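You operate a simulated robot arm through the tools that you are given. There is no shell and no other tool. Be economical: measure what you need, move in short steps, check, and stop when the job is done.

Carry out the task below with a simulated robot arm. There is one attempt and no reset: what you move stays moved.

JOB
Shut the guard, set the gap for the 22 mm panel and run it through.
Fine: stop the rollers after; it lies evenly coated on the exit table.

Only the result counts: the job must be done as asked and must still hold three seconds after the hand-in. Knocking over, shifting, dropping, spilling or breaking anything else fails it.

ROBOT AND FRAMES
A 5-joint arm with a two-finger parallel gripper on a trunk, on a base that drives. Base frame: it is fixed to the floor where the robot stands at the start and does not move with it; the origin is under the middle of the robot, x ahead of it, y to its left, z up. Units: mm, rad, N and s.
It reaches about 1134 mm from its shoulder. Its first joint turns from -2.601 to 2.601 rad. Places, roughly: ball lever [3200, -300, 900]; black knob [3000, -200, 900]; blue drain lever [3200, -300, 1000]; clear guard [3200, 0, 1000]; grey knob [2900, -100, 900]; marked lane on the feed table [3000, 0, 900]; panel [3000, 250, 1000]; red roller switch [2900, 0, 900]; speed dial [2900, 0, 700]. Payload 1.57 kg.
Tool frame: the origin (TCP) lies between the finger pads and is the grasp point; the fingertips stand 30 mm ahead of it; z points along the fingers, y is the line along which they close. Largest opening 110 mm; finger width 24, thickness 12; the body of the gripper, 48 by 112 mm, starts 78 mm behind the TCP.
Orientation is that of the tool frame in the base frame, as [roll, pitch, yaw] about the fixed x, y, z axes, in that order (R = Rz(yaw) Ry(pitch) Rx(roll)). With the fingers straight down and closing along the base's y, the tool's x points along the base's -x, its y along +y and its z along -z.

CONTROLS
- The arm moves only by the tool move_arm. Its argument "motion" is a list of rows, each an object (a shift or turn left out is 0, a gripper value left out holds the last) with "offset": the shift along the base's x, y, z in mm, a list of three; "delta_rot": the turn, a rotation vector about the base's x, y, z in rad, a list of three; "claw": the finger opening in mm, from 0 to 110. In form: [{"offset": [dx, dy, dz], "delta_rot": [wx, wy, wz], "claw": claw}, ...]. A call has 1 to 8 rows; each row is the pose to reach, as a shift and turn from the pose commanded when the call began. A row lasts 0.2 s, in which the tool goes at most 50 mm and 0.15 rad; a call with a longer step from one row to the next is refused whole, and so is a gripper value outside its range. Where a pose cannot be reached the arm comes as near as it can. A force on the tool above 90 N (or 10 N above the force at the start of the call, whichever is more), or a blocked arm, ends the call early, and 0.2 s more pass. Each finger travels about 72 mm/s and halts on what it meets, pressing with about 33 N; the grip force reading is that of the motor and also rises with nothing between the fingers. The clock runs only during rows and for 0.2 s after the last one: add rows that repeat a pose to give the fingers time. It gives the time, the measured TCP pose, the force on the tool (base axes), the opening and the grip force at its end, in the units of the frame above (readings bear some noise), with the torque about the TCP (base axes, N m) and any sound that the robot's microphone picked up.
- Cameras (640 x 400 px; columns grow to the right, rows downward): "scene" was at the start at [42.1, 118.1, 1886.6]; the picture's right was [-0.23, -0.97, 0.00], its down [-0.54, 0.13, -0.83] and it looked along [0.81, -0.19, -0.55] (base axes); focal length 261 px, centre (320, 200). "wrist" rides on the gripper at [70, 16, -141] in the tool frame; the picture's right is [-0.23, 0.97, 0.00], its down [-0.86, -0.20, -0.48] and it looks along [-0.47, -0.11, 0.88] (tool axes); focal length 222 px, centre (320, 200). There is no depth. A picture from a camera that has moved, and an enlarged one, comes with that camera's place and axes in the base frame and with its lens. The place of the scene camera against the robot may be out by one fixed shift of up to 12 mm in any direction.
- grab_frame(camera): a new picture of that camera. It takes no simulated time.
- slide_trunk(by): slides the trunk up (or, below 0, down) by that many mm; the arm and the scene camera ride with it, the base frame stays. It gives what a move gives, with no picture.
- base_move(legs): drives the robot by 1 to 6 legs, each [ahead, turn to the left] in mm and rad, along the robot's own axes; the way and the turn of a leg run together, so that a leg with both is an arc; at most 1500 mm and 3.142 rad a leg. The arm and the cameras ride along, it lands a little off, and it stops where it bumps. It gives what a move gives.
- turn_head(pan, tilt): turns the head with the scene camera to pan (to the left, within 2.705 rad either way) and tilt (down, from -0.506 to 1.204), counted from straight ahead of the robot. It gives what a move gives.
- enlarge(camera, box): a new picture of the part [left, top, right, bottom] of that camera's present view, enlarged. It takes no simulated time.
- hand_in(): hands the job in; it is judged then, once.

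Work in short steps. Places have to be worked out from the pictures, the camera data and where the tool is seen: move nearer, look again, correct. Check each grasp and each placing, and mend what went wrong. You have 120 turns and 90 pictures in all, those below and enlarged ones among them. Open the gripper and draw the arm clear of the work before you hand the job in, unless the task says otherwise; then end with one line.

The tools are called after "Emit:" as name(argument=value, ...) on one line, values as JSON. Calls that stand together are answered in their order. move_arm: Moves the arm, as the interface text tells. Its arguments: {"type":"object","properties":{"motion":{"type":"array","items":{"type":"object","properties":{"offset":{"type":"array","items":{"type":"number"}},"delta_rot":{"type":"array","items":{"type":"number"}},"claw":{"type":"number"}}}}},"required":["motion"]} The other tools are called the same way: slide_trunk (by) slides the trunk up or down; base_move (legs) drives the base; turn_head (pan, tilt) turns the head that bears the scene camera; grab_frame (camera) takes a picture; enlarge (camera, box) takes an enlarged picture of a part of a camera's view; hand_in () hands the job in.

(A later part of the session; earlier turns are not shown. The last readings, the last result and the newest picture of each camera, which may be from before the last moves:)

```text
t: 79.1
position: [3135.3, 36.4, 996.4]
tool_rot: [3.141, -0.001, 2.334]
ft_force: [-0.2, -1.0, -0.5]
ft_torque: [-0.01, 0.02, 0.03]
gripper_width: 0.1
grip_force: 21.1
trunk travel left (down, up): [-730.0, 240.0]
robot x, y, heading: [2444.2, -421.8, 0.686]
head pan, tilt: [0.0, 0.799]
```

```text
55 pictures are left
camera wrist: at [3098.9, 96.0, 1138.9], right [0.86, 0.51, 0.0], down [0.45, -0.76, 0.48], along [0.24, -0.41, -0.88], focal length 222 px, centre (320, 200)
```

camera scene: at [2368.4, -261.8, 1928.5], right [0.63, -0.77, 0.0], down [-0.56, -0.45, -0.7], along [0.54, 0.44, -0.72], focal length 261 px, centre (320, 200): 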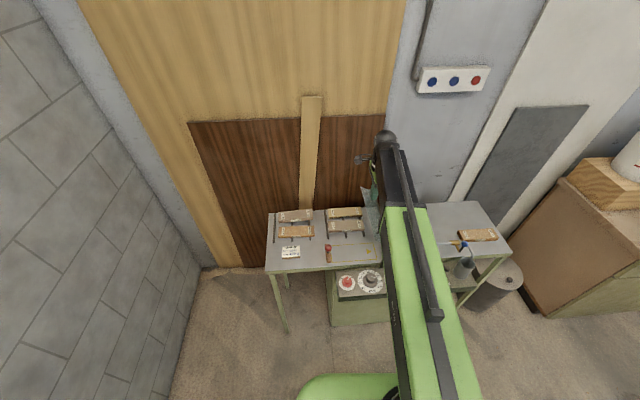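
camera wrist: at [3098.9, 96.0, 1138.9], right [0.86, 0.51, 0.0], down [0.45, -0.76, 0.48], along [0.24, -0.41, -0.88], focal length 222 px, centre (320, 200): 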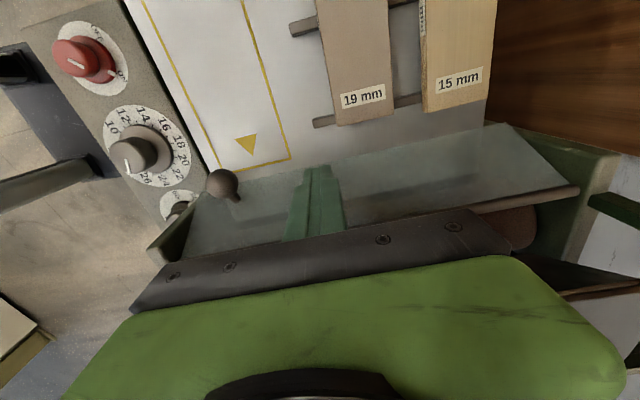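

No contact force yet; push on in small steps.

Emit:
move_arm(motion=[{"offset": [6, -6, 0]}, {"offset": [12, -12, 0]}, {"offset": [18, -18, 0]}])

Emit:
grab_frame(camera="wrist")

```text
t: 79.9
position: [3153.5, 17.7, 997.6]
tool_rot: [-3.141, 0.001, 2.334]
ft_force: [-0.4, 0.6, 0.5]
ft_torque: [0.0, -0.03, -0.01]
gripper_width: 0.0
grip_force: 21.0
trunk travel left (down, up): [-730.0, 240.0]
robot x, y, heading: [2447.3, -423.9, 0.681]
head pan, tilt: [0.0, 0.799]
```

```text
54 pictures are left
camera wrist: at [3116.3, 78.1, 1138.9], right [0.86, 0.51, 0.0], down [0.45, -0.76, 0.48], along [0.24, -0.41, -0.88], focal length 222 px, centre (320, 200)
```

wrist: 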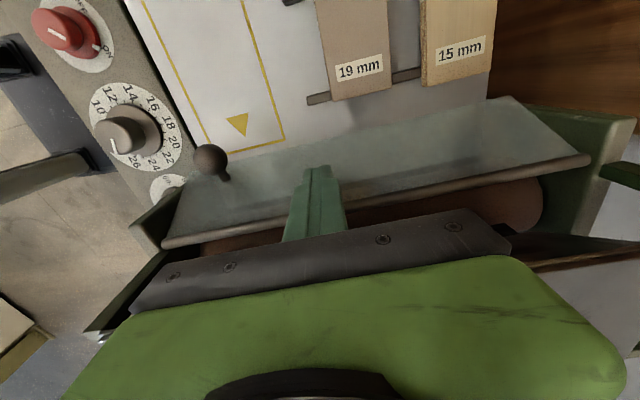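

Still no force; a few more millimetres.

Emit:
move_arm(motion=[{"offset": [4, -4, 0]}, {"offset": [8, -8, 0]}, {"offset": [11, -12, 0]}])

Emit:
grab_frame(camera="wrist")

```text
t: 80.7
position: [3153.6, 16.3, 998.7]
tool_rot: [3.137, -0.015, 2.342]
ft_force: [-50.8, 48.2, 3.9]
ft_torque: [1.28, 1.61, 0.05]
gripper_width: 0.1
grip_force: 21.4
trunk travel left (down, up): [-730.0, 240.0]
robot x, y, heading: [2448.3, -423.8, 0.684]
head pan, tilt: [0.0, 0.799]
```

```text
53 pictures are left
camera wrist: at [3118.8, 74.8, 1141.6], right [0.86, 0.52, 0.0], down [0.46, -0.76, 0.46], along [0.24, -0.4, -0.89], focal length 222 px, centre (320, 200)
```

wrist: 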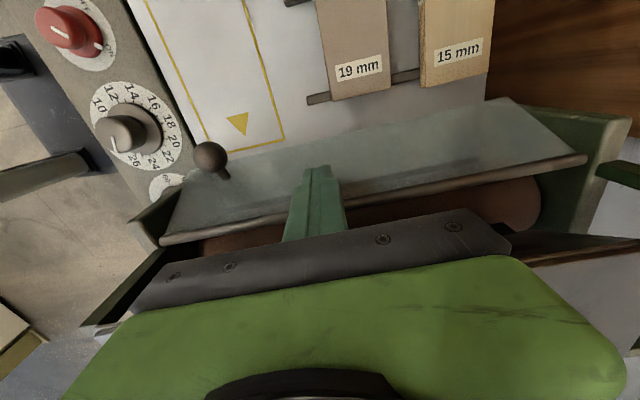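

70 N at the fingertip and it does not yield: the guard is at its stop, shut. I back off, rise and go over the gap knob, backing the base 90 mm so the knob lies outside the arm's minimum radius.

Emit:
move_arm(motion=[{"offset": [-30, 31, 0]}, {"offset": [-45, 47, 0]}])

Emit:
slide_trunk(by=90)

Emit:
base_move(legs=[[-100, 0]])

Emit:
grab_frame(camera="wrist")

```text
t: 81.3
position: [3121.2, 49.7, 997.2]
tool_rot: [3.141, 0.0, 2.332]
ft_force: [0.6, -0.3, -0.2]
ft_torque: [-0.02, 0.01, -0.02]
gripper_width: 0.1
grip_force: 21.2
trunk travel left (down, up): [-730.0, 240.0]
robot x, y, heading: [2450.0, -421.9, 0.687]
head pan, tilt: [0.0, 0.799]
```

```text
t: 82.6
position: [3120.3, 50.6, 1086.5]
tool_rot: [3.14, -0.001, 2.334]
ft_force: [0.3, 0.0, 0.1]
ft_torque: [0.01, 0.02, 0.02]
gripper_width: 0.1
grip_force: 22.1
trunk travel left (down, up): [-820.0, 150.0]
robot x, y, heading: [2445.4, -423.5, 0.68]
head pan, tilt: [0.0, 0.799]
```

```text
t: 83.7
position: [3040.3, -15.3, 1088.3]
tool_rot: [3.138, -0.001, 2.332]
ft_force: [0.0, 0.0, 0.3]
ft_torque: [0.07, -0.02, 0.02]
gripper_width: 0.3
grip_force: 20.8
trunk travel left (down, up): [-820.0, 150.0]
robot x, y, heading: [2369.3, -490.4, 0.686]
head pan, tilt: [0.0, 0.799]
```

```text
52 pictures are left
camera wrist: at [3004.7, 44.8, 1230.4], right [0.86, 0.51, 0.0], down [0.44, -0.76, 0.48], along [0.24, -0.41, -0.88], focal length 222 px, centre (320, 200)
```

wrist: 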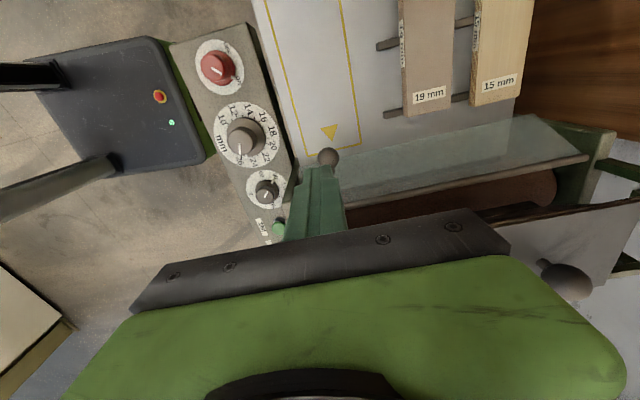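

From this view the gap knob's top is at about (2930,-82,868). I open to 80 mm and move above it.

Emit:
move_arm(motion=[{"offset": [-37, -23, 0], "claw": 80}, {"offset": [-74, -46, 0]}, {"offset": [-110, -68, 0]}])

Emit:
slide_trunk(by=-120)

Emit:
grab_frame(camera="wrist")

```text
t: 84.5
position: [2930.1, -82.2, 1086.9]
tool_rot: [3.14, 0.0, 2.332]
ft_force: [-0.7, -0.4, 0.0]
ft_torque: [0.01, -0.02, -0.03]
gripper_width: 80.1
grip_force: 0.1
out of reach, approached as far as the arm can: row 3
trunk travel left (down, up): [-820.0, 150.0]
robot x, y, heading: [2371.8, -488.8, 0.682]
head pan, tilt: [0.0, 0.799]
```

```text
t: 86.0
position: [2931.9, -81.0, 966.0]
tool_rot: [3.14, -0.001, 2.331]
ft_force: [-0.1, -0.7, 0.4]
ft_torque: [-0.01, -0.01, -0.02]
gripper_width: 80.0
grip_force: 0.0
trunk travel left (down, up): [-700.0, 270.0]
robot x, y, heading: [2369.9, -483.0, 0.687]
head pan, tilt: [0.0, 0.799]
```

```text
51 pictures are left
camera wrist: at [2895.8, -21.0, 1109.0], right [0.86, 0.51, 0.0], down [0.45, -0.76, 0.48], along [0.24, -0.41, -0.88], focal length 222 px, centre (320, 200)
```

wrist: 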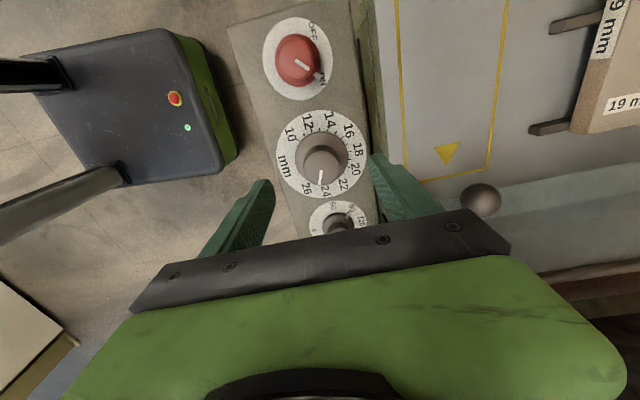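

The knob lies about 10 mm further along the ledge. I correct and enlarge to read its pointer.

Emit:
move_arm(motion=[{"offset": [6, -8, 0]}])

Emit:
enlarge(camera="wrist", box=[260, 90, 380, 210])

```text
t: 86.4
position: [2936.7, -88.8, 966.0]
tool_rot: [3.138, -0.001, 2.331]
ft_force: [-1.2, 0.2, 0.6]
ft_torque: [0.04, 0.03, 0.0]
gripper_width: 80.1
grip_force: 0.2
trunk travel left (down, up): [-700.0, 270.0]
robot x, y, heading: [2368.6, -486.2, 0.687]
head pan, tilt: [0.0, 0.799]
```

```text
3.33 times, centred on (320, 150) of wrist
camera zoom: at [2901.7, -28.8, 1108.9], right [0.86, 0.51, 0.0], down [0.45, -0.76, 0.48], along [0.24, -0.41, -0.88], focal length 740 px, centre (320, 367)
```

zoom: 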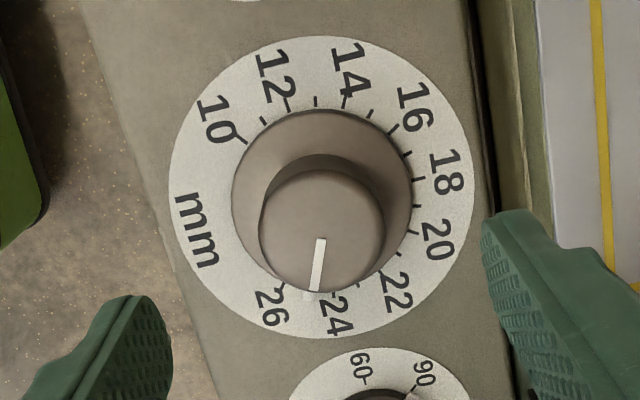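

The pointer is near 24.8 on a dial of about 16.5° per mm. Best estimate of the knob axis: (2941,-94), top z≈877. I correct, descend so the fingertips straddle its upper part, and check.

Emit:
move_arm(motion=[{"offset": [4, -5, 0]}])

Emit:
slide_trunk(by=-60)

Emit:
grab_frame(camera="wrist")

```text
t: 86.8
position: [2942.1, -94.5, 966.4]
tool_rot: [3.139, 0.0, 2.332]
ft_force: [-0.5, 0.3, -0.4]
ft_torque: [0.02, 0.01, 0.0]
gripper_width: 79.9
grip_force: 0.1
trunk travel left (down, up): [-700.0, 270.0]
robot x, y, heading: [2369.3, -487.7, 0.683]
head pan, tilt: [0.0, 0.799]
```

```text
t: 87.8
position: [2941.4, -94.9, 906.8]
tool_rot: [3.14, 0.001, 2.331]
ft_force: [-0.5, -0.3, -0.5]
ft_torque: [-0.03, -0.04, 0.01]
gripper_width: 80.0
grip_force: 0.1
trunk travel left (down, up): [-640.0, 330.0]
robot x, y, heading: [2369.3, -490.7, 0.682]
head pan, tilt: [0.0, 0.799]
```

```text
49 pictures are left
camera wrist: at [2905.6, -33.8, 1048.9], right [0.86, 0.51, 0.0], down [0.45, -0.76, 0.48], along [0.24, -0.41, -0.88], focal length 222 px, centre (320, 200)
```

wrist: 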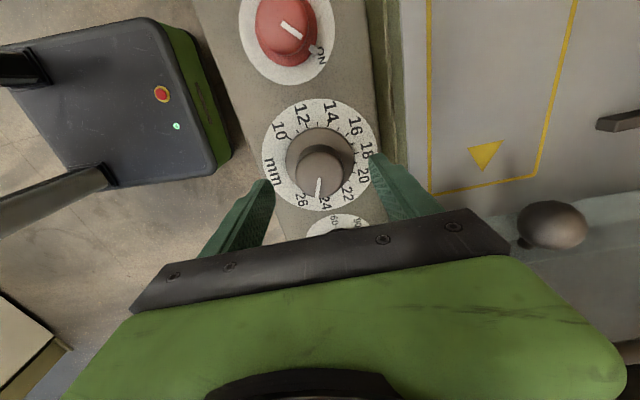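

Well centred. Descend 27 mm more and close on the knob.

Emit:
slide_trunk(by=-27)

Emit:
move_arm(motion=[{"claw": 60}, {"claw": 30}, {"claw": 20}, {"claw": 20}, {"claw": 20}])

```text
t: 88.5
position: [2941.7, -93.5, 879.4]
tool_rot: [3.14, 0.0, 2.331]
ft_force: [0.2, 0.7, 1.0]
ft_torque: [0.0, -0.01, 0.02]
gripper_width: 79.9
grip_force: 0.2
trunk travel left (down, up): [-613.0, 357.0]
robot x, y, heading: [2371.0, -486.4, 0.686]
head pan, tilt: [0.0, 0.799]
```

```text
t: 89.7
position: [2941.7, -93.8, 878.7]
tool_rot: [3.14, -0.001, 2.332]
ft_force: [0.2, -0.7, 0.0]
ft_torque: [0.05, -0.01, 0.03]
gripper_width: 41.2
grip_force: 45.0
trunk travel left (down, up): [-613.0, 357.0]
robot x, y, heading: [2372.1, -490.5, 0.685]
head pan, tilt: [0.0, 0.799]
```

Gripped at 41 mm with no side force. I turn it counter-clockwise 0.78 rad (about 2.7 mm) and look.

Emit:
move_arm(motion=[{"delta_rot": [0, 0, 0.13]}, {"delta_rot": [0, 0, 0.26]}, {"delta_rot": [0, 0, 0.39]}, {"delta_rot": [0, 0, 0.52]}, {"delta_rot": [0, 0, 0.65]}, {"delta_rot": [0, 0, 0.76]}])

Emit:
enlarge(camera="wrist", box=[250, 60, 400, 220])

Emit:
enlarge(camera="scene", box=[350, 180, 430, 260])

```text
t: 91.1
position: [2941.7, -93.6, 879.1]
tool_rot: [3.14, 0.001, 3.095]
ft_force: [5.1, 5.5, 8.3]
ft_torque: [-0.05, 0.47, 0.0]
gripper_width: 41.2
grip_force: 44.7
trunk travel left (down, up): [-613.0, 357.0]
robot x, y, heading: [2369.2, -485.2, 0.681]
head pan, tilt: [0.0, 0.799]
```

```text
2.50 times, centred on (325, 140) of wrist
camera zoom: at [2873.5, -75.4, 1021.9], right [0.27, 0.96, 0.0], down [0.84, -0.24, 0.48], along [0.46, -0.13, -0.88], focal length 555 px, centre (308, 350)
```

zoom: 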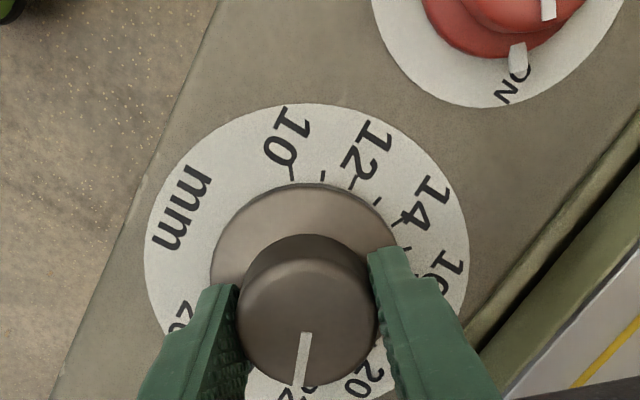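

```text
5.00 times, centred on (390, 220) of scene
camera zoom: at [2290.2, -324.9, 1591.5], right [0.63, -0.77, 0.0], down [-0.56, -0.45, -0.7], along [0.54, 0.44, -0.72], focal length 1307 px, centre (-30, 100)
```

zoom: 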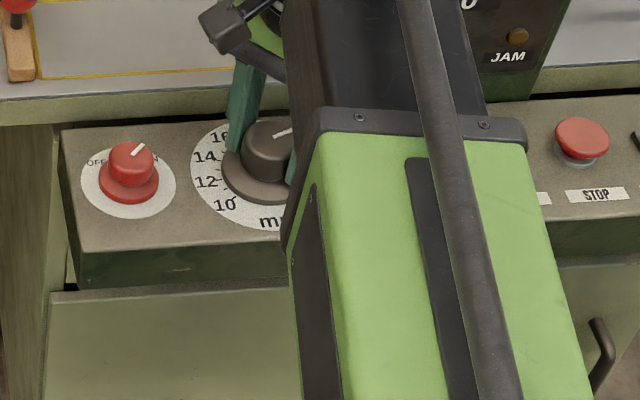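

It turned. I open and rise to read the pointer.

Emit:
move_arm(motion=[{"claw": 60}, {"claw": 80}, {"claw": 80}])

Emit:
slide_trunk(by=85)

Emit:
enlarge(camera="wrist", box=[260, 90, 380, 210])

```text
t: 91.9
position: [2940.5, -94.9, 880.4]
tool_rot: [3.138, 0.0, 3.092]
ft_force: [0.3, 0.7, 0.8]
ft_torque: [0.03, -0.02, 0.01]
gripper_width: 80.0
grip_force: 0.0
trunk travel left (down, up): [-613.0, 357.0]
robot x, y, heading: [2368.2, -490.1, 0.68]
head pan, tilt: [0.0, 0.799]
```

```text
t: 93.2
position: [2941.3, -92.8, 965.6]
tool_rot: [3.14, -0.001, 3.092]
ft_force: [0.5, 0.1, 0.3]
ft_torque: [-0.03, -0.01, 0.0]
gripper_width: 79.8
grip_force: 0.0
trunk travel left (down, up): [-698.0, 272.0]
robot x, y, heading: [2371.6, -487.3, 0.682]
head pan, tilt: [0.0, 0.799]
```

```text
3.33 times, centred on (320, 150) of wrist
camera zoom: at [2873.4, -75.6, 1106.8], right [0.28, 0.96, 0.0], down [0.84, -0.24, 0.48], along [0.46, -0.13, -0.88], focal length 740 px, centre (320, 367)
```

zoom: 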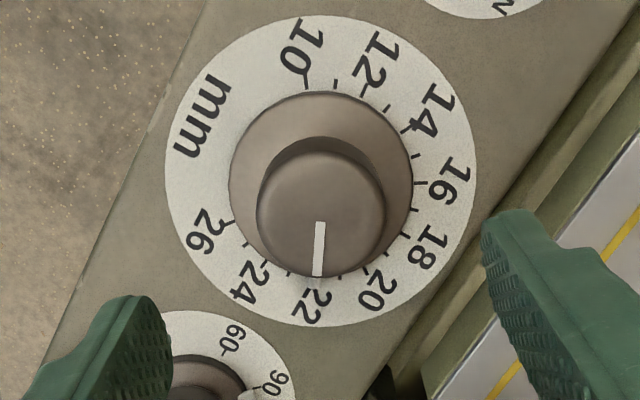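

The pointer sits on 22. Next the panel: I rise, swing left over the feed table while spinning back, and drive 100 mm forward.

Emit:
slide_trunk(by=120)

Emit:
move_arm(motion=[{"offset": [-6, 42, 0], "delta_rot": [0, 0, -0.095]}, {"offset": [-12, 84, 0], "delta_rot": [0, 0, -0.19]}, {"offset": [-18, 126, 0], "delta_rot": [0, 0, -0.285]}, {"offset": [-24, 168, 0], "delta_rot": [0, 0, -0.38]}, {"offset": [-30, 210, 0], "delta_rot": [0, 0, -0.475]}, {"offset": [-36, 252, 0], "delta_rot": [0, 0, -0.57]}, {"offset": [-42, 294, 0], "delta_rot": [0, 0, -0.665]}, {"offset": [-48, 334, 0], "delta_rot": [0, 0, -0.758]}])

Emit:
base_move(legs=[[100, 0]])

Emit:
grab_frame(camera="wrist")

Emit:
enlarge(camera="scene", box=[330, 180, 470, 280])

```text
t: 94.7
position: [2940.6, -93.3, 1086.0]
tool_rot: [3.139, 0.001, 3.092]
ft_force: [-0.1, -0.6, 0.9]
ft_torque: [-0.01, 0.01, 0.02]
gripper_width: 80.0
grip_force: 0.1
trunk travel left (down, up): [-818.0, 152.0]
robot x, y, heading: [2374.2, -485.6, 0.685]
head pan, tilt: [0.0, 0.799]
```

```text
t: 96.5
position: [2896.7, 240.2, 1085.4]
tool_rot: [3.139, 0.0, 2.333]
ft_force: [0.1, 0.3, 0.0]
ft_torque: [0.02, 0.0, 0.02]
gripper_width: 80.2
grip_force: 0.1
trunk travel left (down, up): [-818.0, 152.0]
robot x, y, heading: [2372.4, -491.3, 0.685]
head pan, tilt: [0.0, 0.799]
```

```text
t: 97.6
position: [2977.9, 306.0, 1084.1]
tool_rot: [-3.141, 0.001, 2.332]
ft_force: [1.0, 0.9, -1.2]
ft_torque: [-0.03, 0.05, -0.02]
gripper_width: 79.8
grip_force: 0.0
trunk travel left (down, up): [-818.0, 152.0]
robot x, y, heading: [2451.1, -426.1, 0.688]
head pan, tilt: [0.0, 0.799]
```

```text
45 pictures are left
camera wrist: at [2941.1, 365.9, 1225.2], right [0.86, 0.51, 0.0], down [0.45, -0.76, 0.48], along [0.24, -0.41, -0.88], focal length 222 px, centre (320, 200)
```

wrist: 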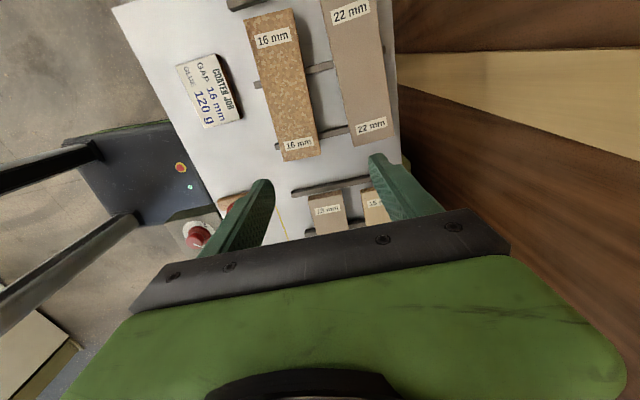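

```text
4.00 times, centred on (400, 230) of scene
camera zoom: at [2371.9, -258.3, 1796.3], right [0.63, -0.77, 0.0], down [-0.56, -0.45, -0.7], along [0.54, 0.44, -0.72], focal length 1046 px, centre (0, 80)
```

zoom: 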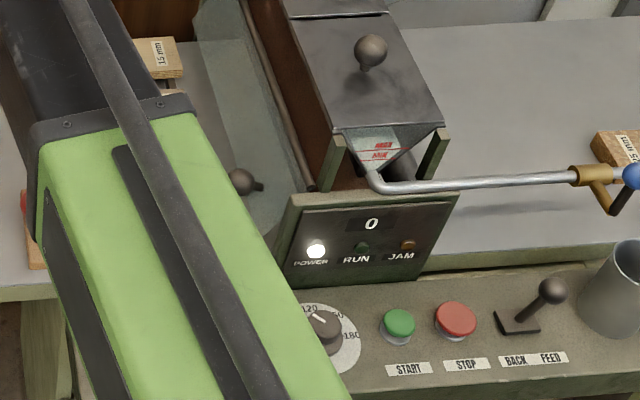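

Guard view looks closed; the feed lever leans to FEED. The 22 mm panel's right end is at (3047,336), axis ≈ -44.3°, centre ≈(2983,399). Clearance to the wall behind matters, so I move nearer and look again.

Emit:
move_arm(motion=[{"offset": [-10, 30, 0], "delta_rot": [0, 0, 0.035], "claw": 80}, {"offset": [-25, 70, 0], "delta_rot": [0, 0, 0.035]}])

Emit:
grab_frame(camera="wrist")

Emit:
grab_frame(camera="scene")

```text
t: 98.2
position: [2950.1, 373.8, 1084.9]
tool_rot: [3.14, 0.0, 2.368]
ft_force: [-0.9, -0.2, 0.4]
ft_torque: [-0.02, -0.01, 0.03]
gripper_width: 80.0
grip_force: 0.0
trunk travel left (down, up): [-818.0, 152.0]
robot x, y, heading: [2450.2, -423.5, 0.684]
head pan, tilt: [0.0, 0.799]
```

```text
43 pictures are left
camera wrist: at [2911.5, 432.6, 1227.0], right [0.84, 0.54, 0.0], down [0.47, -0.74, 0.48], along [0.26, -0.4, -0.88], focal length 222 px, centre (320, 200)
```

wrist: 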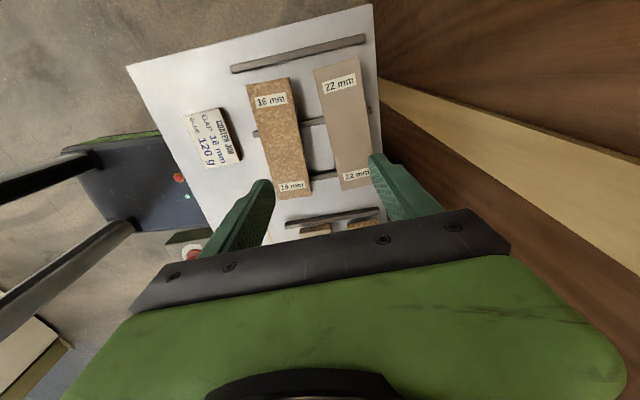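

```text
42 pictures are left
camera scene: at [2368.8, -260.1, 1796.4], right [0.63, -0.77, 0.0], down [-0.56, -0.45, -0.7], along [0.54, 0.44, -0.72], focal length 261 px, centre (320, 200)
```

scene: 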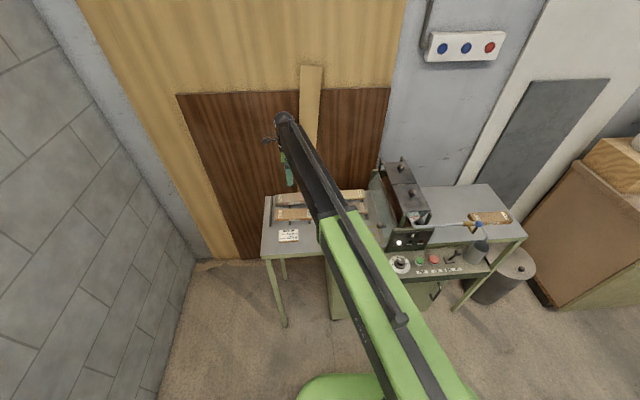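

Panel centre (2984,396), top z≈900; the wall is ~200 mm behind, so no conflict. I grasp 20 mm right of centre (clear of the rail), opening 90, and lower part-way.

Emit:
move_arm(motion=[{"offset": [24, 4, 0], "claw": 90}, {"offset": [48, 9, 0]}])

Emit:
slide_trunk(by=-130)

Emit:
grab_frame(camera="wrist")

```text
t: 98.8
position: [2980.9, 356.2, 1085.8]
tool_rot: [3.139, -0.001, 2.367]
ft_force: [0.3, 0.6, 0.3]
ft_torque: [0.04, -0.03, 0.0]
gripper_width: 90.1
grip_force: 0.1
out of reach, approached as far as the arm can: row 1, 2
trunk travel left (down, up): [-818.0, 152.0]
robot x, y, heading: [2447.8, -427.9, 0.68]
head pan, tilt: [0.0, 0.799]
```

```text
t: 100.4
position: [2982.6, 356.6, 954.3]
tool_rot: [3.138, -0.004, 2.369]
ft_force: [0.3, -0.1, -0.9]
ft_torque: [0.0, 0.01, 0.02]
gripper_width: 90.1
grip_force: 0.0
trunk travel left (down, up): [-688.0, 282.0]
robot x, y, heading: [2454.8, -421.6, 0.681]
head pan, tilt: [0.0, 0.799]
```

```text
41 pictures are left
camera wrist: at [2943.4, 414.9, 1097.0], right [0.84, 0.54, 0.0], down [0.47, -0.74, 0.48], along [0.26, -0.4, -0.88], focal length 222 px, centre (320, 200)
```

wrist: 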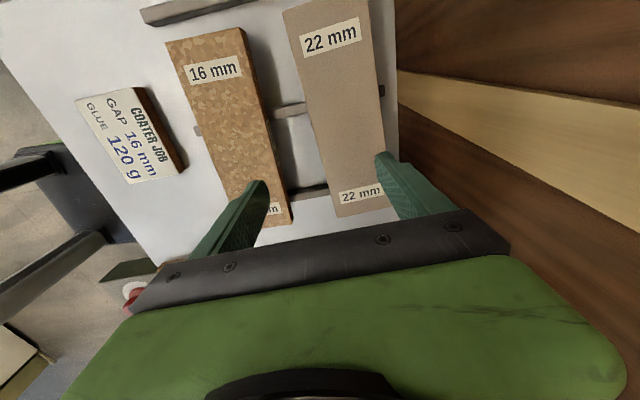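

Reach limit is ~945 mm; I'm ~30 mm short. I rise, drive 80 mm ahead (about 190 mm free), and re-aim.

Emit:
slide_trunk(by=70)

Emit:
base_move(legs=[[80, 0]])

```text
t: 101.5
position: [2982.6, 356.3, 1024.5]
tool_rot: [3.139, -0.002, 2.369]
ft_force: [-0.3, 0.5, 0.0]
ft_torque: [-0.02, 0.0, 0.02]
gripper_width: 89.7
grip_force: 0.0
trunk travel left (down, up): [-758.0, 212.0]
robot x, y, heading: [2450.6, -426.5, 0.683]
head pan, tilt: [0.0, 0.799]
```

```text
t: 102.5
position: [3046.0, 407.9, 1023.1]
tool_rot: [3.139, -0.003, 2.369]
ft_force: [0.4, 0.3, -0.3]
ft_torque: [-0.02, 0.02, -0.02]
gripper_width: 89.9
grip_force: 0.1
trunk travel left (down, up): [-758.0, 212.0]
robot x, y, heading: [2513.2, -372.4, 0.689]
head pan, tilt: [0.0, 0.799]
```

Emit:
move_arm(motion=[{"offset": [-24, -12, 0]}, {"offset": [-48, -25, 0]}])

Emit:
slide_trunk(by=-70)

Emit:
grab_frame(camera="wrist")

```text
t: 103.1
position: [2993.9, 381.3, 1025.5]
tool_rot: [3.135, -0.001, 2.37]
ft_force: [0.1, -0.1, 0.0]
ft_torque: [0.01, 0.02, 0.0]
gripper_width: 89.9
grip_force: 0.1
trunk travel left (down, up): [-758.0, 212.0]
robot x, y, heading: [2512.2, -370.1, 0.684]
head pan, tilt: [0.0, 0.799]
```

```text
t: 104.2
position: [2995.5, 382.0, 955.7]
tool_rot: [3.136, -0.002, 2.367]
ft_force: [-0.6, 0.1, -0.1]
ft_torque: [0.02, 0.02, -0.01]
gripper_width: 90.1
grip_force: 0.1
trunk travel left (down, up): [-688.0, 282.0]
robot x, y, heading: [2509.8, -371.1, 0.683]
head pan, tilt: [0.0, 0.799]
```

```text
40 pictures are left
camera wrist: at [2956.8, 440.9, 1097.1], right [0.84, 0.54, 0.0], down [0.47, -0.74, 0.48], along [0.26, -0.4, -0.88], focal length 222 px, centre (320, 200)
```

wrist: 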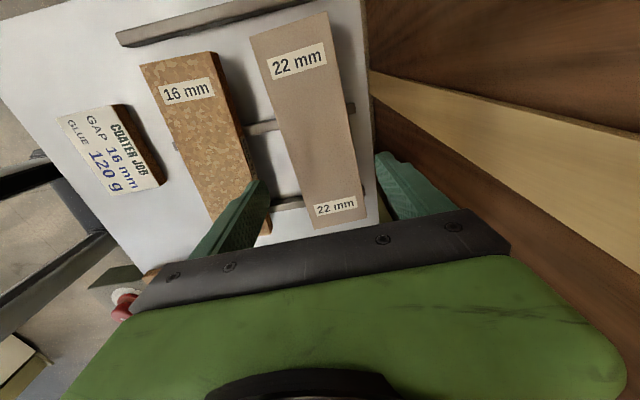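

Centred on the panel across its width (n 2366.5 vs 2366.7), front finger clears the 16 mm panel by ~15 mm. Descend 43 and close.

Emit:
slide_trunk(by=-43)

Emit:
move_arm(motion=[{"claw": 70}, {"claw": 50}, {"claw": 50}, {"claw": 50}])

Emit:
grab_frame(camera="wrist")

```text
t: 105.1
position: [2995.4, 382.6, 911.3]
tool_rot: [3.136, -0.002, 2.368]
ft_force: [-0.9, -0.1, -0.5]
ft_torque: [-0.02, 0.01, 0.03]
gripper_width: 89.9
grip_force: 0.0
trunk travel left (down, up): [-645.0, 325.0]
robot x, y, heading: [2509.6, -370.4, 0.682]
head pan, tilt: [0.0, 0.799]
```

```text
t: 106.1
position: [2994.9, 382.3, 912.8]
tool_rot: [3.137, -0.001, 2.368]
ft_force: [0.7, -0.2, 0.1]
ft_torque: [0.06, 0.04, -0.02]
gripper_width: 59.5
grip_force: 33.0
trunk travel left (down, up): [-645.0, 325.0]
robot x, y, heading: [2511.2, -375.1, 0.683]
head pan, tilt: [0.0, 0.799]
```

```text
39 pictures are left
camera wrist: at [2956.8, 441.0, 1054.0], right [0.84, 0.54, 0.0], down [0.47, -0.74, 0.48], along [0.26, -0.4, -0.88], focal length 222 px, centre (320, 200)
```

wrist: 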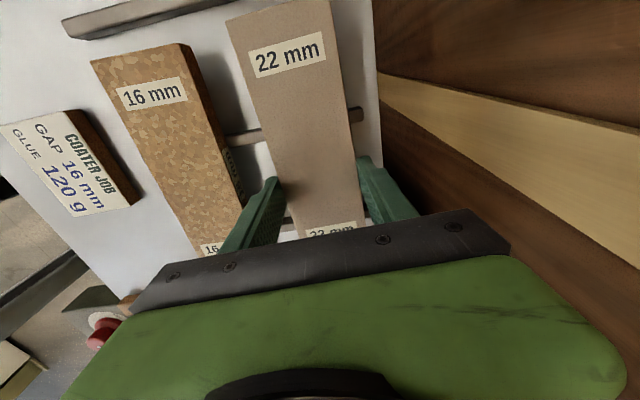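

Gripped (59.5 mm). Lift 100 and verify.

Emit:
slide_trunk(by=100)

Emit:
grab_frame(camera="wrist")

```text
t: 107.4
position: [2995.6, 381.8, 1012.2]
tool_rot: [3.138, -0.002, 2.369]
ft_force: [-0.4, 0.1, -2.2]
ft_torque: [-0.04, -0.04, -0.03]
gripper_width: 59.5
grip_force: 33.1
trunk travel left (down, up): [-745.0, 225.0]
robot x, y, heading: [2512.7, -373.2, 0.683]
head pan, tilt: [0.0, 0.799]
```

```text
38 pictures are left
camera wrist: at [2956.9, 441.2, 1153.7], right [0.84, 0.54, 0.0], down [0.47, -0.74, 0.48], along [0.26, -0.4, -0.88], focal length 222 px, centre (320, 200)
```

wrist: 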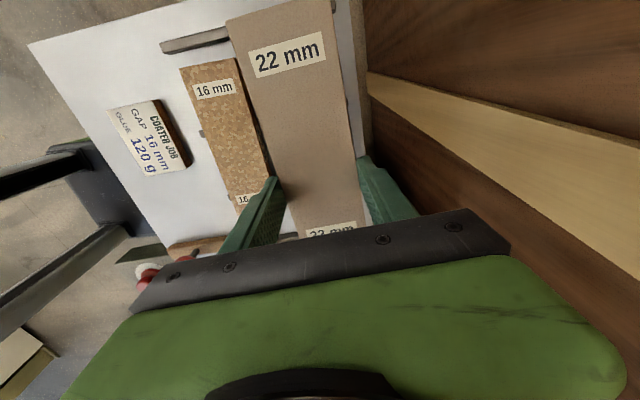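

Panel is held. Ball of the shut guard is at f≈2135, z≈950, so I must come down left of it. I carry the panel to above the lane (front end ~25 mm left of the ball) and look.

Emit:
move_arm(motion=[{"offset": [0, -43, 0]}, {"offset": [0, -86, 0]}, {"offset": [0, -129, 0], "delta_rot": [0, 0, -0.03]}, {"offset": [0, -172, 0], "delta_rot": [0, 0, -0.03]}, {"offset": [0, -215, 0], "delta_rot": [0, 0, -0.03]}, {"offset": [0, -258, 0], "delta_rot": [0, 0, -0.03]}, {"offset": [0, -300, 0], "delta_rot": [0, 0, -0.03]}, {"offset": [-1, -342, 0], "delta_rot": [0, 0, -0.03]}])

Emit:
grab_frame(camera="wrist")

Emit:
grab_frame(camera="scene")

```text
t: 109.2
position: [2998.0, 40.6, 1012.2]
tool_rot: [3.135, -0.002, 2.34]
ft_force: [0.0, -0.2, -2.3]
ft_torque: [-0.03, -0.04, -0.03]
gripper_width: 59.1
grip_force: 33.4
trunk travel left (down, up): [-745.0, 225.0]
robot x, y, heading: [2512.0, -377.1, 0.682]
head pan, tilt: [0.0, 0.799]
```

```text
37 pictures are left
camera wrist: at [2960.5, 100.4, 1154.1], right [0.86, 0.51, 0.0], down [0.45, -0.76, 0.48], along [0.25, -0.41, -0.88], focal length 222 px, centre (320, 200)
```

wrist: 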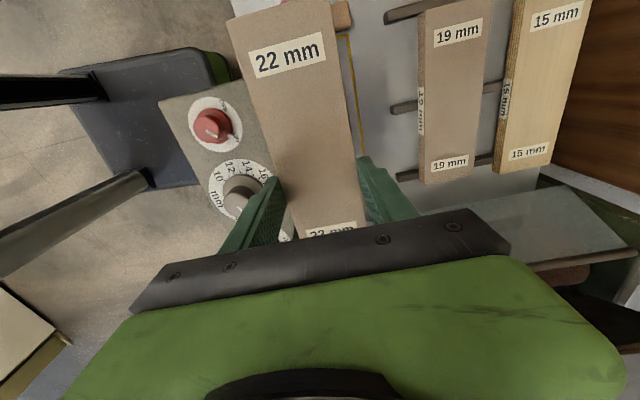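

```text
36 pictures are left
camera scene: at [2431.7, -210.1, 1723.5], right [0.63, -0.78, 0.0], down [-0.56, -0.45, -0.7], along [0.54, 0.44, -0.72], focal length 261 px, centre (320, 200)
```

scene: 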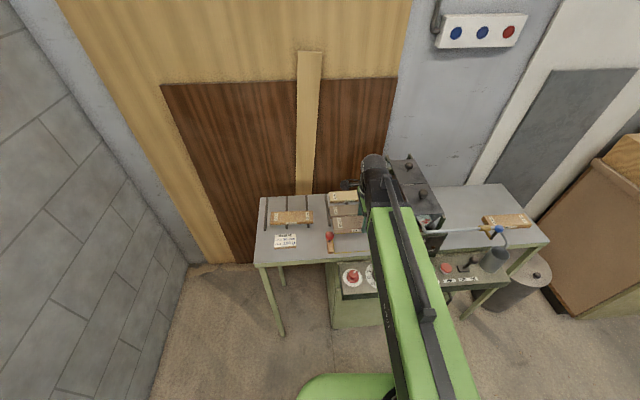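

Emit:
enlarge(camera="scene", box=[310, 180, 410, 280])

```text
4.00 times, centred on (360, 230) of scene
camera zoom: at [2431.7, -210.1, 1723.5], right [0.63, -0.78, 0.0], down [-0.56, -0.45, -0.7], along [0.54, 0.44, -0.72], focal length 1046 px, centre (160, 80)
```

zoom: 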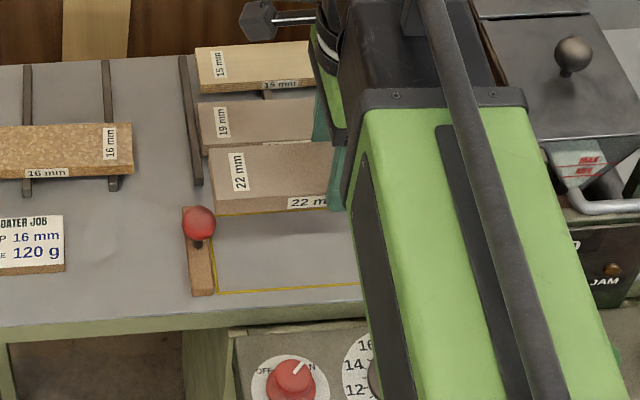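

Slack between the push block's ball and the guard's ball is only ~10 mm, so I come down in front of them instead: back the base 60 mm (moves panel to d≈2135), shift 18 mm right, descend below ball height, then slide back into the lane.

Emit:
base_move(legs=[[-60, 0]])

```text
t: 110.2
position: [2950.3, 3.0, 1013.2]
tool_rot: [3.136, 0.0, 2.338]
ft_force: [0.4, -0.3, -1.2]
ft_torque: [0.01, -0.02, -0.02]
gripper_width: 59.3
grip_force: 32.9
trunk travel left (down, up): [-745.0, 225.0]
robot x, y, heading: [2467.3, -413.4, 0.685]
head pan, tilt: [0.0, 0.799]
```

At f=2036, d=2135. Shift +20 along f and descend to TCP 918.

Emit:
move_arm(motion=[{"offset": [14, -14, 0]}])

Emit:
slide_trunk(by=-95)

Emit:
grab_frame(camera="wrist")

Emit:
enlarge(camera="scene", box=[310, 180, 410, 280])

```text
t: 110.6
position: [2965.6, -8.9, 1012.2]
tool_rot: [3.136, -0.001, 2.339]
ft_force: [0.0, 0.1, -2.6]
ft_torque: [0.04, -0.02, -0.01]
gripper_width: 59.3
grip_force: 32.9
trunk travel left (down, up): [-745.0, 225.0]
robot x, y, heading: [2464.2, -411.2, 0.678]
head pan, tilt: [0.0, 0.799]
```

```text
t: 111.9
position: [2965.7, -9.2, 917.1]
tool_rot: [3.139, -0.003, 2.34]
ft_force: [0.4, -0.6, -1.5]
ft_torque: [0.0, -0.05, 0.0]
gripper_width: 59.5
grip_force: 33.4
trunk travel left (down, up): [-650.0, 320.0]
robot x, y, heading: [2461.5, -410.3, 0.683]
head pan, tilt: [0.0, 0.799]
```

```text
34 pictures are left
camera wrist: at [2928.7, 50.0, 1059.0], right [0.86, 0.51, 0.0], down [0.45, -0.76, 0.48], along [0.25, -0.41, -0.88], focal length 222 px, centre (320, 200)
```

wrist: 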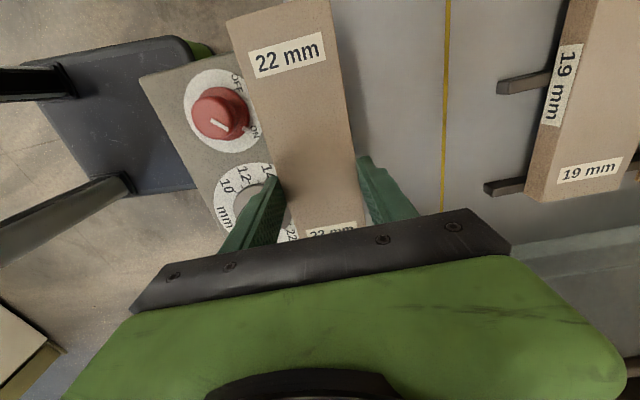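

```text
4.00 times, centred on (360, 230) of scene
camera zoom: at [2385.2, -247.6, 1628.5], right [0.63, -0.77, 0.0], down [-0.56, -0.45, -0.7], along [0.54, 0.44, -0.72], focal length 1046 px, centre (160, 80)
```

zoom: 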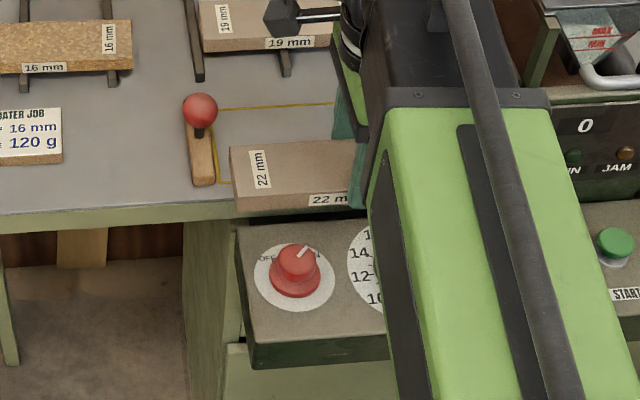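

Below ball height and clear. Slide it 58 mm inward and 8 mm right into the lane.

Emit:
move_arm(motion=[{"offset": [16, 11, 0]}, {"offset": [32, 23, 0]}, {"offset": [47, 34, 0]}])

Emit:
slide_trunk(by=-12)

Emit:
enlarge(camera="scene", box=[310, 160, 410, 260])

```text
t: 112.7
position: [3012.7, 22.6, 917.3]
tool_rot: [3.138, -0.003, 2.34]
ft_force: [-0.2, 0.3, -1.6]
ft_torque: [-0.02, -0.02, 0.02]
gripper_width: 59.7
grip_force: 32.5
trunk travel left (down, up): [-650.0, 320.0]
robot x, y, heading: [2462.9, -415.6, 0.688]
head pan, tilt: [0.0, 0.799]
```

```text
t: 113.3
position: [3012.7, 22.5, 905.1]
tool_rot: [3.139, -0.003, 2.338]
ft_force: [-0.2, 0.1, -1.6]
ft_torque: [-0.03, -0.02, -0.01]
gripper_width: 59.4
grip_force: 32.8
trunk travel left (down, up): [-638.0, 332.0]
robot x, y, heading: [2468.6, -408.9, 0.681]
head pan, tilt: [0.0, 0.799]
```

```text
4.00 times, centred on (360, 210) of scene
camera zoom: at [2385.3, -247.6, 1616.4], right [0.63, -0.77, 0.0], down [-0.56, -0.45, -0.7], along [0.54, 0.44, -0.72], focal length 1046 px, centre (160, 160)
```

zoom: 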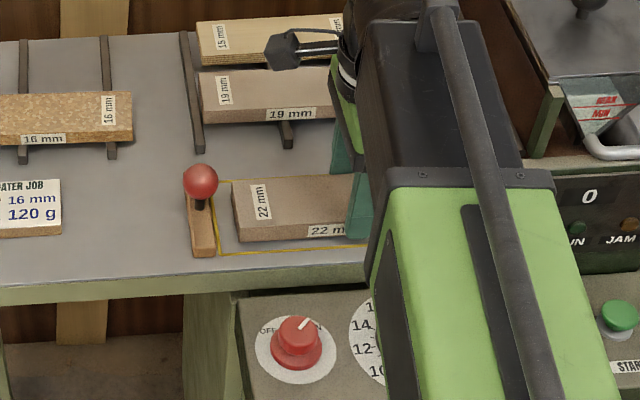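

In the lane. Lower in small steps to the table, watching the force.

Emit:
slide_trunk(by=-6)

Emit:
slide_trunk(by=-4)

Emit:
slide_trunk(by=-4)

```text
t: 113.8
position: [3012.9, 22.3, 898.5]
tool_rot: [3.138, -0.001, 2.34]
ft_force: [0.1, 0.2, -1.7]
ft_torque: [-0.05, -0.06, -0.04]
gripper_width: 59.2
grip_force: 33.3
trunk travel left (down, up): [-632.0, 338.0]
robot x, y, heading: [2464.5, -410.5, 0.683]
head pan, tilt: [0.0, 0.799]
```

```text
t: 114.3
position: [3011.9, 21.9, 896.2]
tool_rot: [3.132, 0.0, 2.339]
ft_force: [9.1, 8.1, 32.1]
ft_torque: [0.27, -0.2, -0.08]
gripper_width: 59.3
grip_force: 33.4
trunk travel left (down, up): [-628.0, 342.0]
robot x, y, heading: [2466.9, -410.9, 0.685]
head pan, tilt: [0.0, 0.799]
```

```text
t: 114.9
position: [3011.9, 22.5, 892.0]
tool_rot: [3.137, -0.001, 2.338]
ft_force: [-1.1, 0.4, 3.7]
ft_torque: [-0.13, 0.17, 0.0]
gripper_width: 59.5
grip_force: 27.5
trunk travel left (down, up): [-624.0, 346.0]
robot x, y, heading: [2463.2, -414.2, 0.682]
head pan, tilt: [0.0, 0.799]
```

Panel rests on the table. Release and rise.

Emit:
move_arm(motion=[{"claw": 70}, {"claw": 84}, {"claw": 84}])

Emit:
slide_trunk(by=130)

Emit:
grab_frame(camera="wrist")

```text
t: 115.7
position: [3013.5, 22.3, 890.8]
tool_rot: [3.138, -0.002, 2.339]
ft_force: [0.2, -0.2, 0.0]
ft_torque: [0.0, -0.01, 0.01]
gripper_width: 84.1
grip_force: 0.0
trunk travel left (down, up): [-624.0, 346.0]
robot x, y, heading: [2462.2, -410.1, 0.682]
head pan, tilt: [0.0, 0.799]
```

```text
t: 117.2
position: [3013.6, 23.2, 1020.3]
tool_rot: [3.139, -0.002, 2.339]
ft_force: [-0.5, 0.2, 0.4]
ft_torque: [0.01, 0.01, 0.04]
gripper_width: 84.0
grip_force: 0.1
trunk travel left (down, up): [-754.0, 216.0]
robot x, y, heading: [2463.7, -407.6, 0.68]
head pan, tilt: [0.0, 0.799]
```

```text
31 pictures are left
camera wrist: at [2975.8, 82.5, 1162.9], right [0.86, 0.51, 0.0], down [0.45, -0.76, 0.48], along [0.25, -0.41, -0.88], focal length 222 px, centre (320, 200)
```

wrist: 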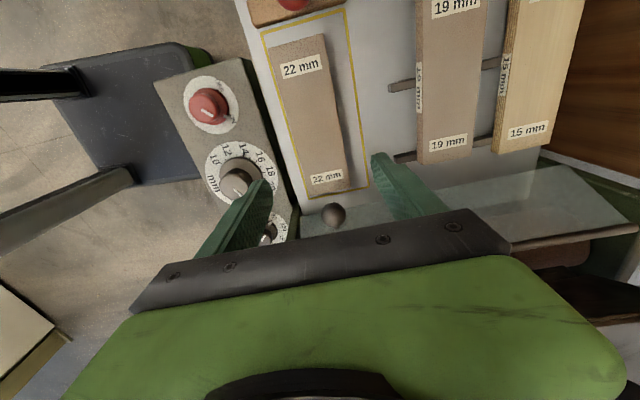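

The panel lies straight inside the lane. Next START: by scene pixels plus the wrist correction it is near (3067,-224). I rise 70, close the fingers and move above it.

Emit:
slide_trunk(by=70)

Emit:
move_arm(motion=[{"offset": [9, -42, 0], "claw": 0}, {"offset": [18, -84, 0]}, {"offset": [27, -125, 0]}, {"offset": [36, -167, 0]}, {"offset": [45, -208, 0]}, {"offset": [53, -246, 0]}, {"offset": [53, -246, 0]}])

Emit:
grab_frame(camera="wrist")

```text
t: 118.3
position: [3011.6, 24.0, 1090.0]
tool_rot: [3.139, -0.001, 2.338]
ft_force: [-0.8, -0.6, 0.3]
ft_torque: [0.01, 0.0, 0.01]
gripper_width: 84.2
grip_force: 0.1
trunk travel left (down, up): [-824.0, 146.0]
robot x, y, heading: [2466.0, -412.3, 0.683]
head pan, tilt: [0.0, 0.799]
```

```text
t: 119.9
position: [3063.2, -222.5, 1090.3]
tool_rot: [3.138, -0.003, 2.339]
ft_force: [0.2, 0.1, 0.3]
ft_torque: [0.02, 0.01, -0.01]
gripper_width: 0.0
grip_force: 21.4
out of reach, approached as far as the arm can: row 6
trunk travel left (down, up): [-824.0, 146.0]
robot x, y, heading: [2465.3, -412.4, 0.69]
head pan, tilt: [0.0, 0.799]
```

```text
30 pictures are left
camera wrist: at [3026.0, -163.1, 1232.9], right [0.86, 0.51, 0.0], down [0.45, -0.76, 0.48], along [0.25, -0.41, -0.88], focal length 222 px, centre (320, 200)
```

wrist: 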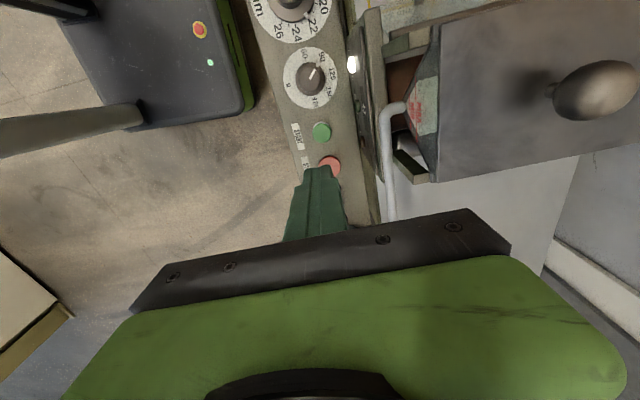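

START at about (3066,-227), STOP (3107,-265). The gripper body's long side would nearly touch the display box, so I spin the tool 90° first (long side along the ledge).

Emit:
move_arm(motion=[{"offset": [2, -2, 0], "delta_rot": [0, 0, 0.145]}, {"offset": [3, -4, 0], "delta_rot": [0, 0, 0.29]}, {"offset": [3, -4, 0], "delta_rot": [0, 0, 0.435]}, {"offset": [3, -4, 0], "delta_rot": [0, 0, 0.58]}, {"offset": [3, -4, 0], "delta_rot": [0, 0, 0.725]}, {"offset": [3, -4, 0], "delta_rot": [0, 0, 0.87]}, {"offset": [3, -4, 0], "delta_rot": [0, 0, 1.015]}, {"offset": [3, -4, 0], "delta_rot": [0, 0, 1.16]}])

Emit:
move_arm(motion=[{"delta_rot": [0, 0, 0.14]}, {"delta_rot": [0, 0, 0.28]}, {"delta_rot": [0, 0, 0.406]}])

Emit:
slide_trunk(by=-140)

Emit:
grab_frame(camera="wrist")

```text
t: 121.7
position: [3068.4, -228.2, 1090.7]
tool_rot: [3.138, -0.001, -2.782]
ft_force: [-0.1, 0.8, 0.6]
ft_torque: [-0.02, 0.0, 0.01]
gripper_width: 0.0
grip_force: 21.2
trunk travel left (down, up): [-824.0, 146.0]
robot x, y, heading: [2463.8, -409.9, 0.685]
head pan, tilt: [0.0, 0.799]
```

```text
t: 122.5
position: [3068.5, -228.6, 1090.8]
tool_rot: [3.139, -0.002, -2.376]
ft_force: [0.5, -0.1, 0.2]
ft_torque: [0.0, -0.04, -0.03]
gripper_width: 0.0
grip_force: 20.5
trunk travel left (down, up): [-824.0, 146.0]
robot x, y, heading: [2464.9, -413.3, 0.682]
head pan, tilt: [0.0, 0.799]
```

```text
t: 124.2
position: [3068.3, -227.2, 950.8]
tool_rot: [3.138, -0.001, -2.38]
ft_force: [-0.2, 0.5, -0.3]
ft_torque: [-0.02, 0.02, 0.01]
gripper_width: 0.0
grip_force: 20.6
trunk travel left (down, up): [-684.0, 286.0]
robot x, y, heading: [2462.9, -409.5, 0.684]
head pan, tilt: [0.0, 0.799]
```

```text
29 pictures are left
camera wrist: at [3007.5, -265.5, 1093.0], right [-0.51, 0.86, 0.0], down [0.76, 0.45, 0.48], along [0.41, 0.25, -0.88], focal length 222 px, centre (320, 200)
```

wrist: 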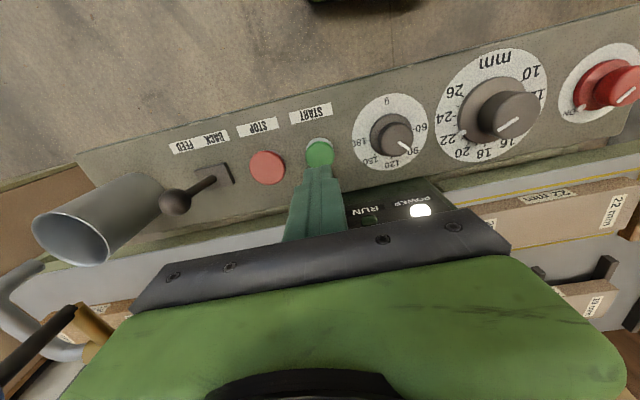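

Over START, about 5 mm too deep; I correct and descend in small steps until the button responds.

Emit:
move_arm(motion=[{"offset": [-3, -3, 0]}])

Emit:
slide_trunk(by=-48)

Emit:
slide_trunk(by=-6)

Emit:
slide_trunk(by=-5)

Emit:
enlarge(camera="wrist", box=[240, 80, 560, 240])

```text
t: 124.6
position: [3065.7, -230.6, 951.7]
tool_rot: [3.139, -0.003, -2.377]
ft_force: [0.6, -0.6, 0.0]
ft_torque: [0.02, 0.02, -0.01]
gripper_width: 0.0
grip_force: 20.8
trunk travel left (down, up): [-684.0, 286.0]
robot x, y, heading: [2465.0, -413.0, 0.679]
head pan, tilt: [0.0, 0.799]
```

```text
t: 125.5
position: [3066.0, -231.1, 902.7]
tool_rot: [3.138, -0.002, -2.379]
ft_force: [-0.7, -0.1, -0.5]
ft_torque: [0.0, -0.01, -0.01]
gripper_width: 0.0
grip_force: 21.6
trunk travel left (down, up): [-636.0, 334.0]
robot x, y, heading: [2461.9, -410.3, 0.684]
head pan, tilt: [0.0, 0.799]
```

```text
t: 126.0
position: [3065.9, -230.9, 896.5]
tool_rot: [3.138, -0.002, -2.381]
ft_force: [0.0, 0.6, -0.4]
ft_torque: [0.04, -0.01, 0.0]
gripper_width: 0.0
grip_force: 21.5
trunk travel left (down, up): [-630.0, 340.0]
robot x, y, heading: [2465.6, -409.0, 0.687]
head pan, tilt: [0.0, 0.799]
```

```text
t: 126.6
position: [3065.2, -231.0, 891.5]
tool_rot: [3.138, -0.002, -2.379]
ft_force: [0.3, -0.3, 0.2]
ft_torque: [-0.02, -0.01, -0.03]
gripper_width: 0.0
grip_force: 21.8
trunk travel left (down, up): [-625.0, 345.0]
robot x, y, heading: [2463.4, -411.7, 0.68]
head pan, tilt: [0.0, 0.799]
```

```text
2.00 times, centred on (400, 160) of wrist
camera zoom: at [3004.9, -268.4, 1034.0], right [-0.51, 0.86, 0.0], down [0.76, 0.45, 0.48], along [0.41, 0.25, -0.88], focal length 444 px, centre (160, 280)
```

zoom: 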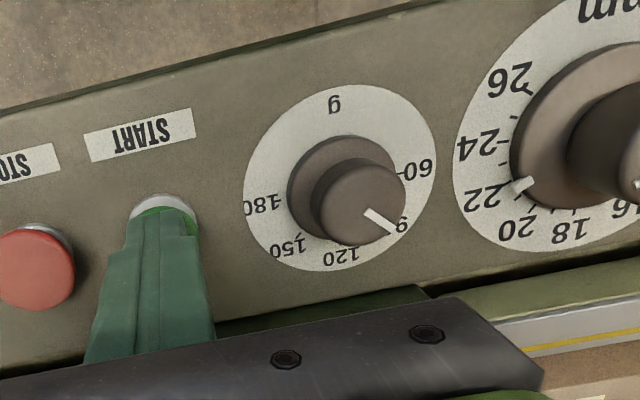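

Not touching yet; continue down.

Emit:
slide_trunk(by=-5)

Emit:
slide_trunk(by=-5)

Emit:
slide_trunk(by=-4)

```text
t: 127.1
position: [3065.5, -229.3, 886.5]
tool_rot: [3.137, 0.0, -2.381]
ft_force: [0.6, 0.8, 2.9]
ft_torque: [0.02, -0.01, -0.02]
gripper_width: 0.0
grip_force: 21.1
trunk travel left (down, up): [-620.0, 350.0]
robot x, y, heading: [2467.9, -413.7, 0.682]
head pan, tilt: [0.0, 0.799]
heard: click
```

```text
t: 127.7
position: [3066.5, -230.9, 882.0]
tool_rot: [3.139, 0.002, -2.379]
ft_force: [8.5, 2.1, 27.3]
ft_torque: [0.17, -0.35, -0.04]
gripper_width: 0.1
grip_force: 21.6
trunk travel left (down, up): [-615.0, 355.0]
robot x, y, heading: [2465.4, -413.1, 0.689]
head pan, tilt: [0.0, 0.799]
```

```text
t: 128.2
position: [3065.3, -230.5, 879.9]
tool_rot: [3.14, 0.003, -2.379]
ft_force: [20.6, 5.9, 54.6]
ft_torque: [0.39, -0.83, -0.09]
gripper_width: 0.0
grip_force: 21.3
trunk travel left (down, up): [-611.0, 359.0]
robot x, y, heading: [2468.3, -414.2, 0.688]
head pan, tilt: [0.0, 0.799]
```

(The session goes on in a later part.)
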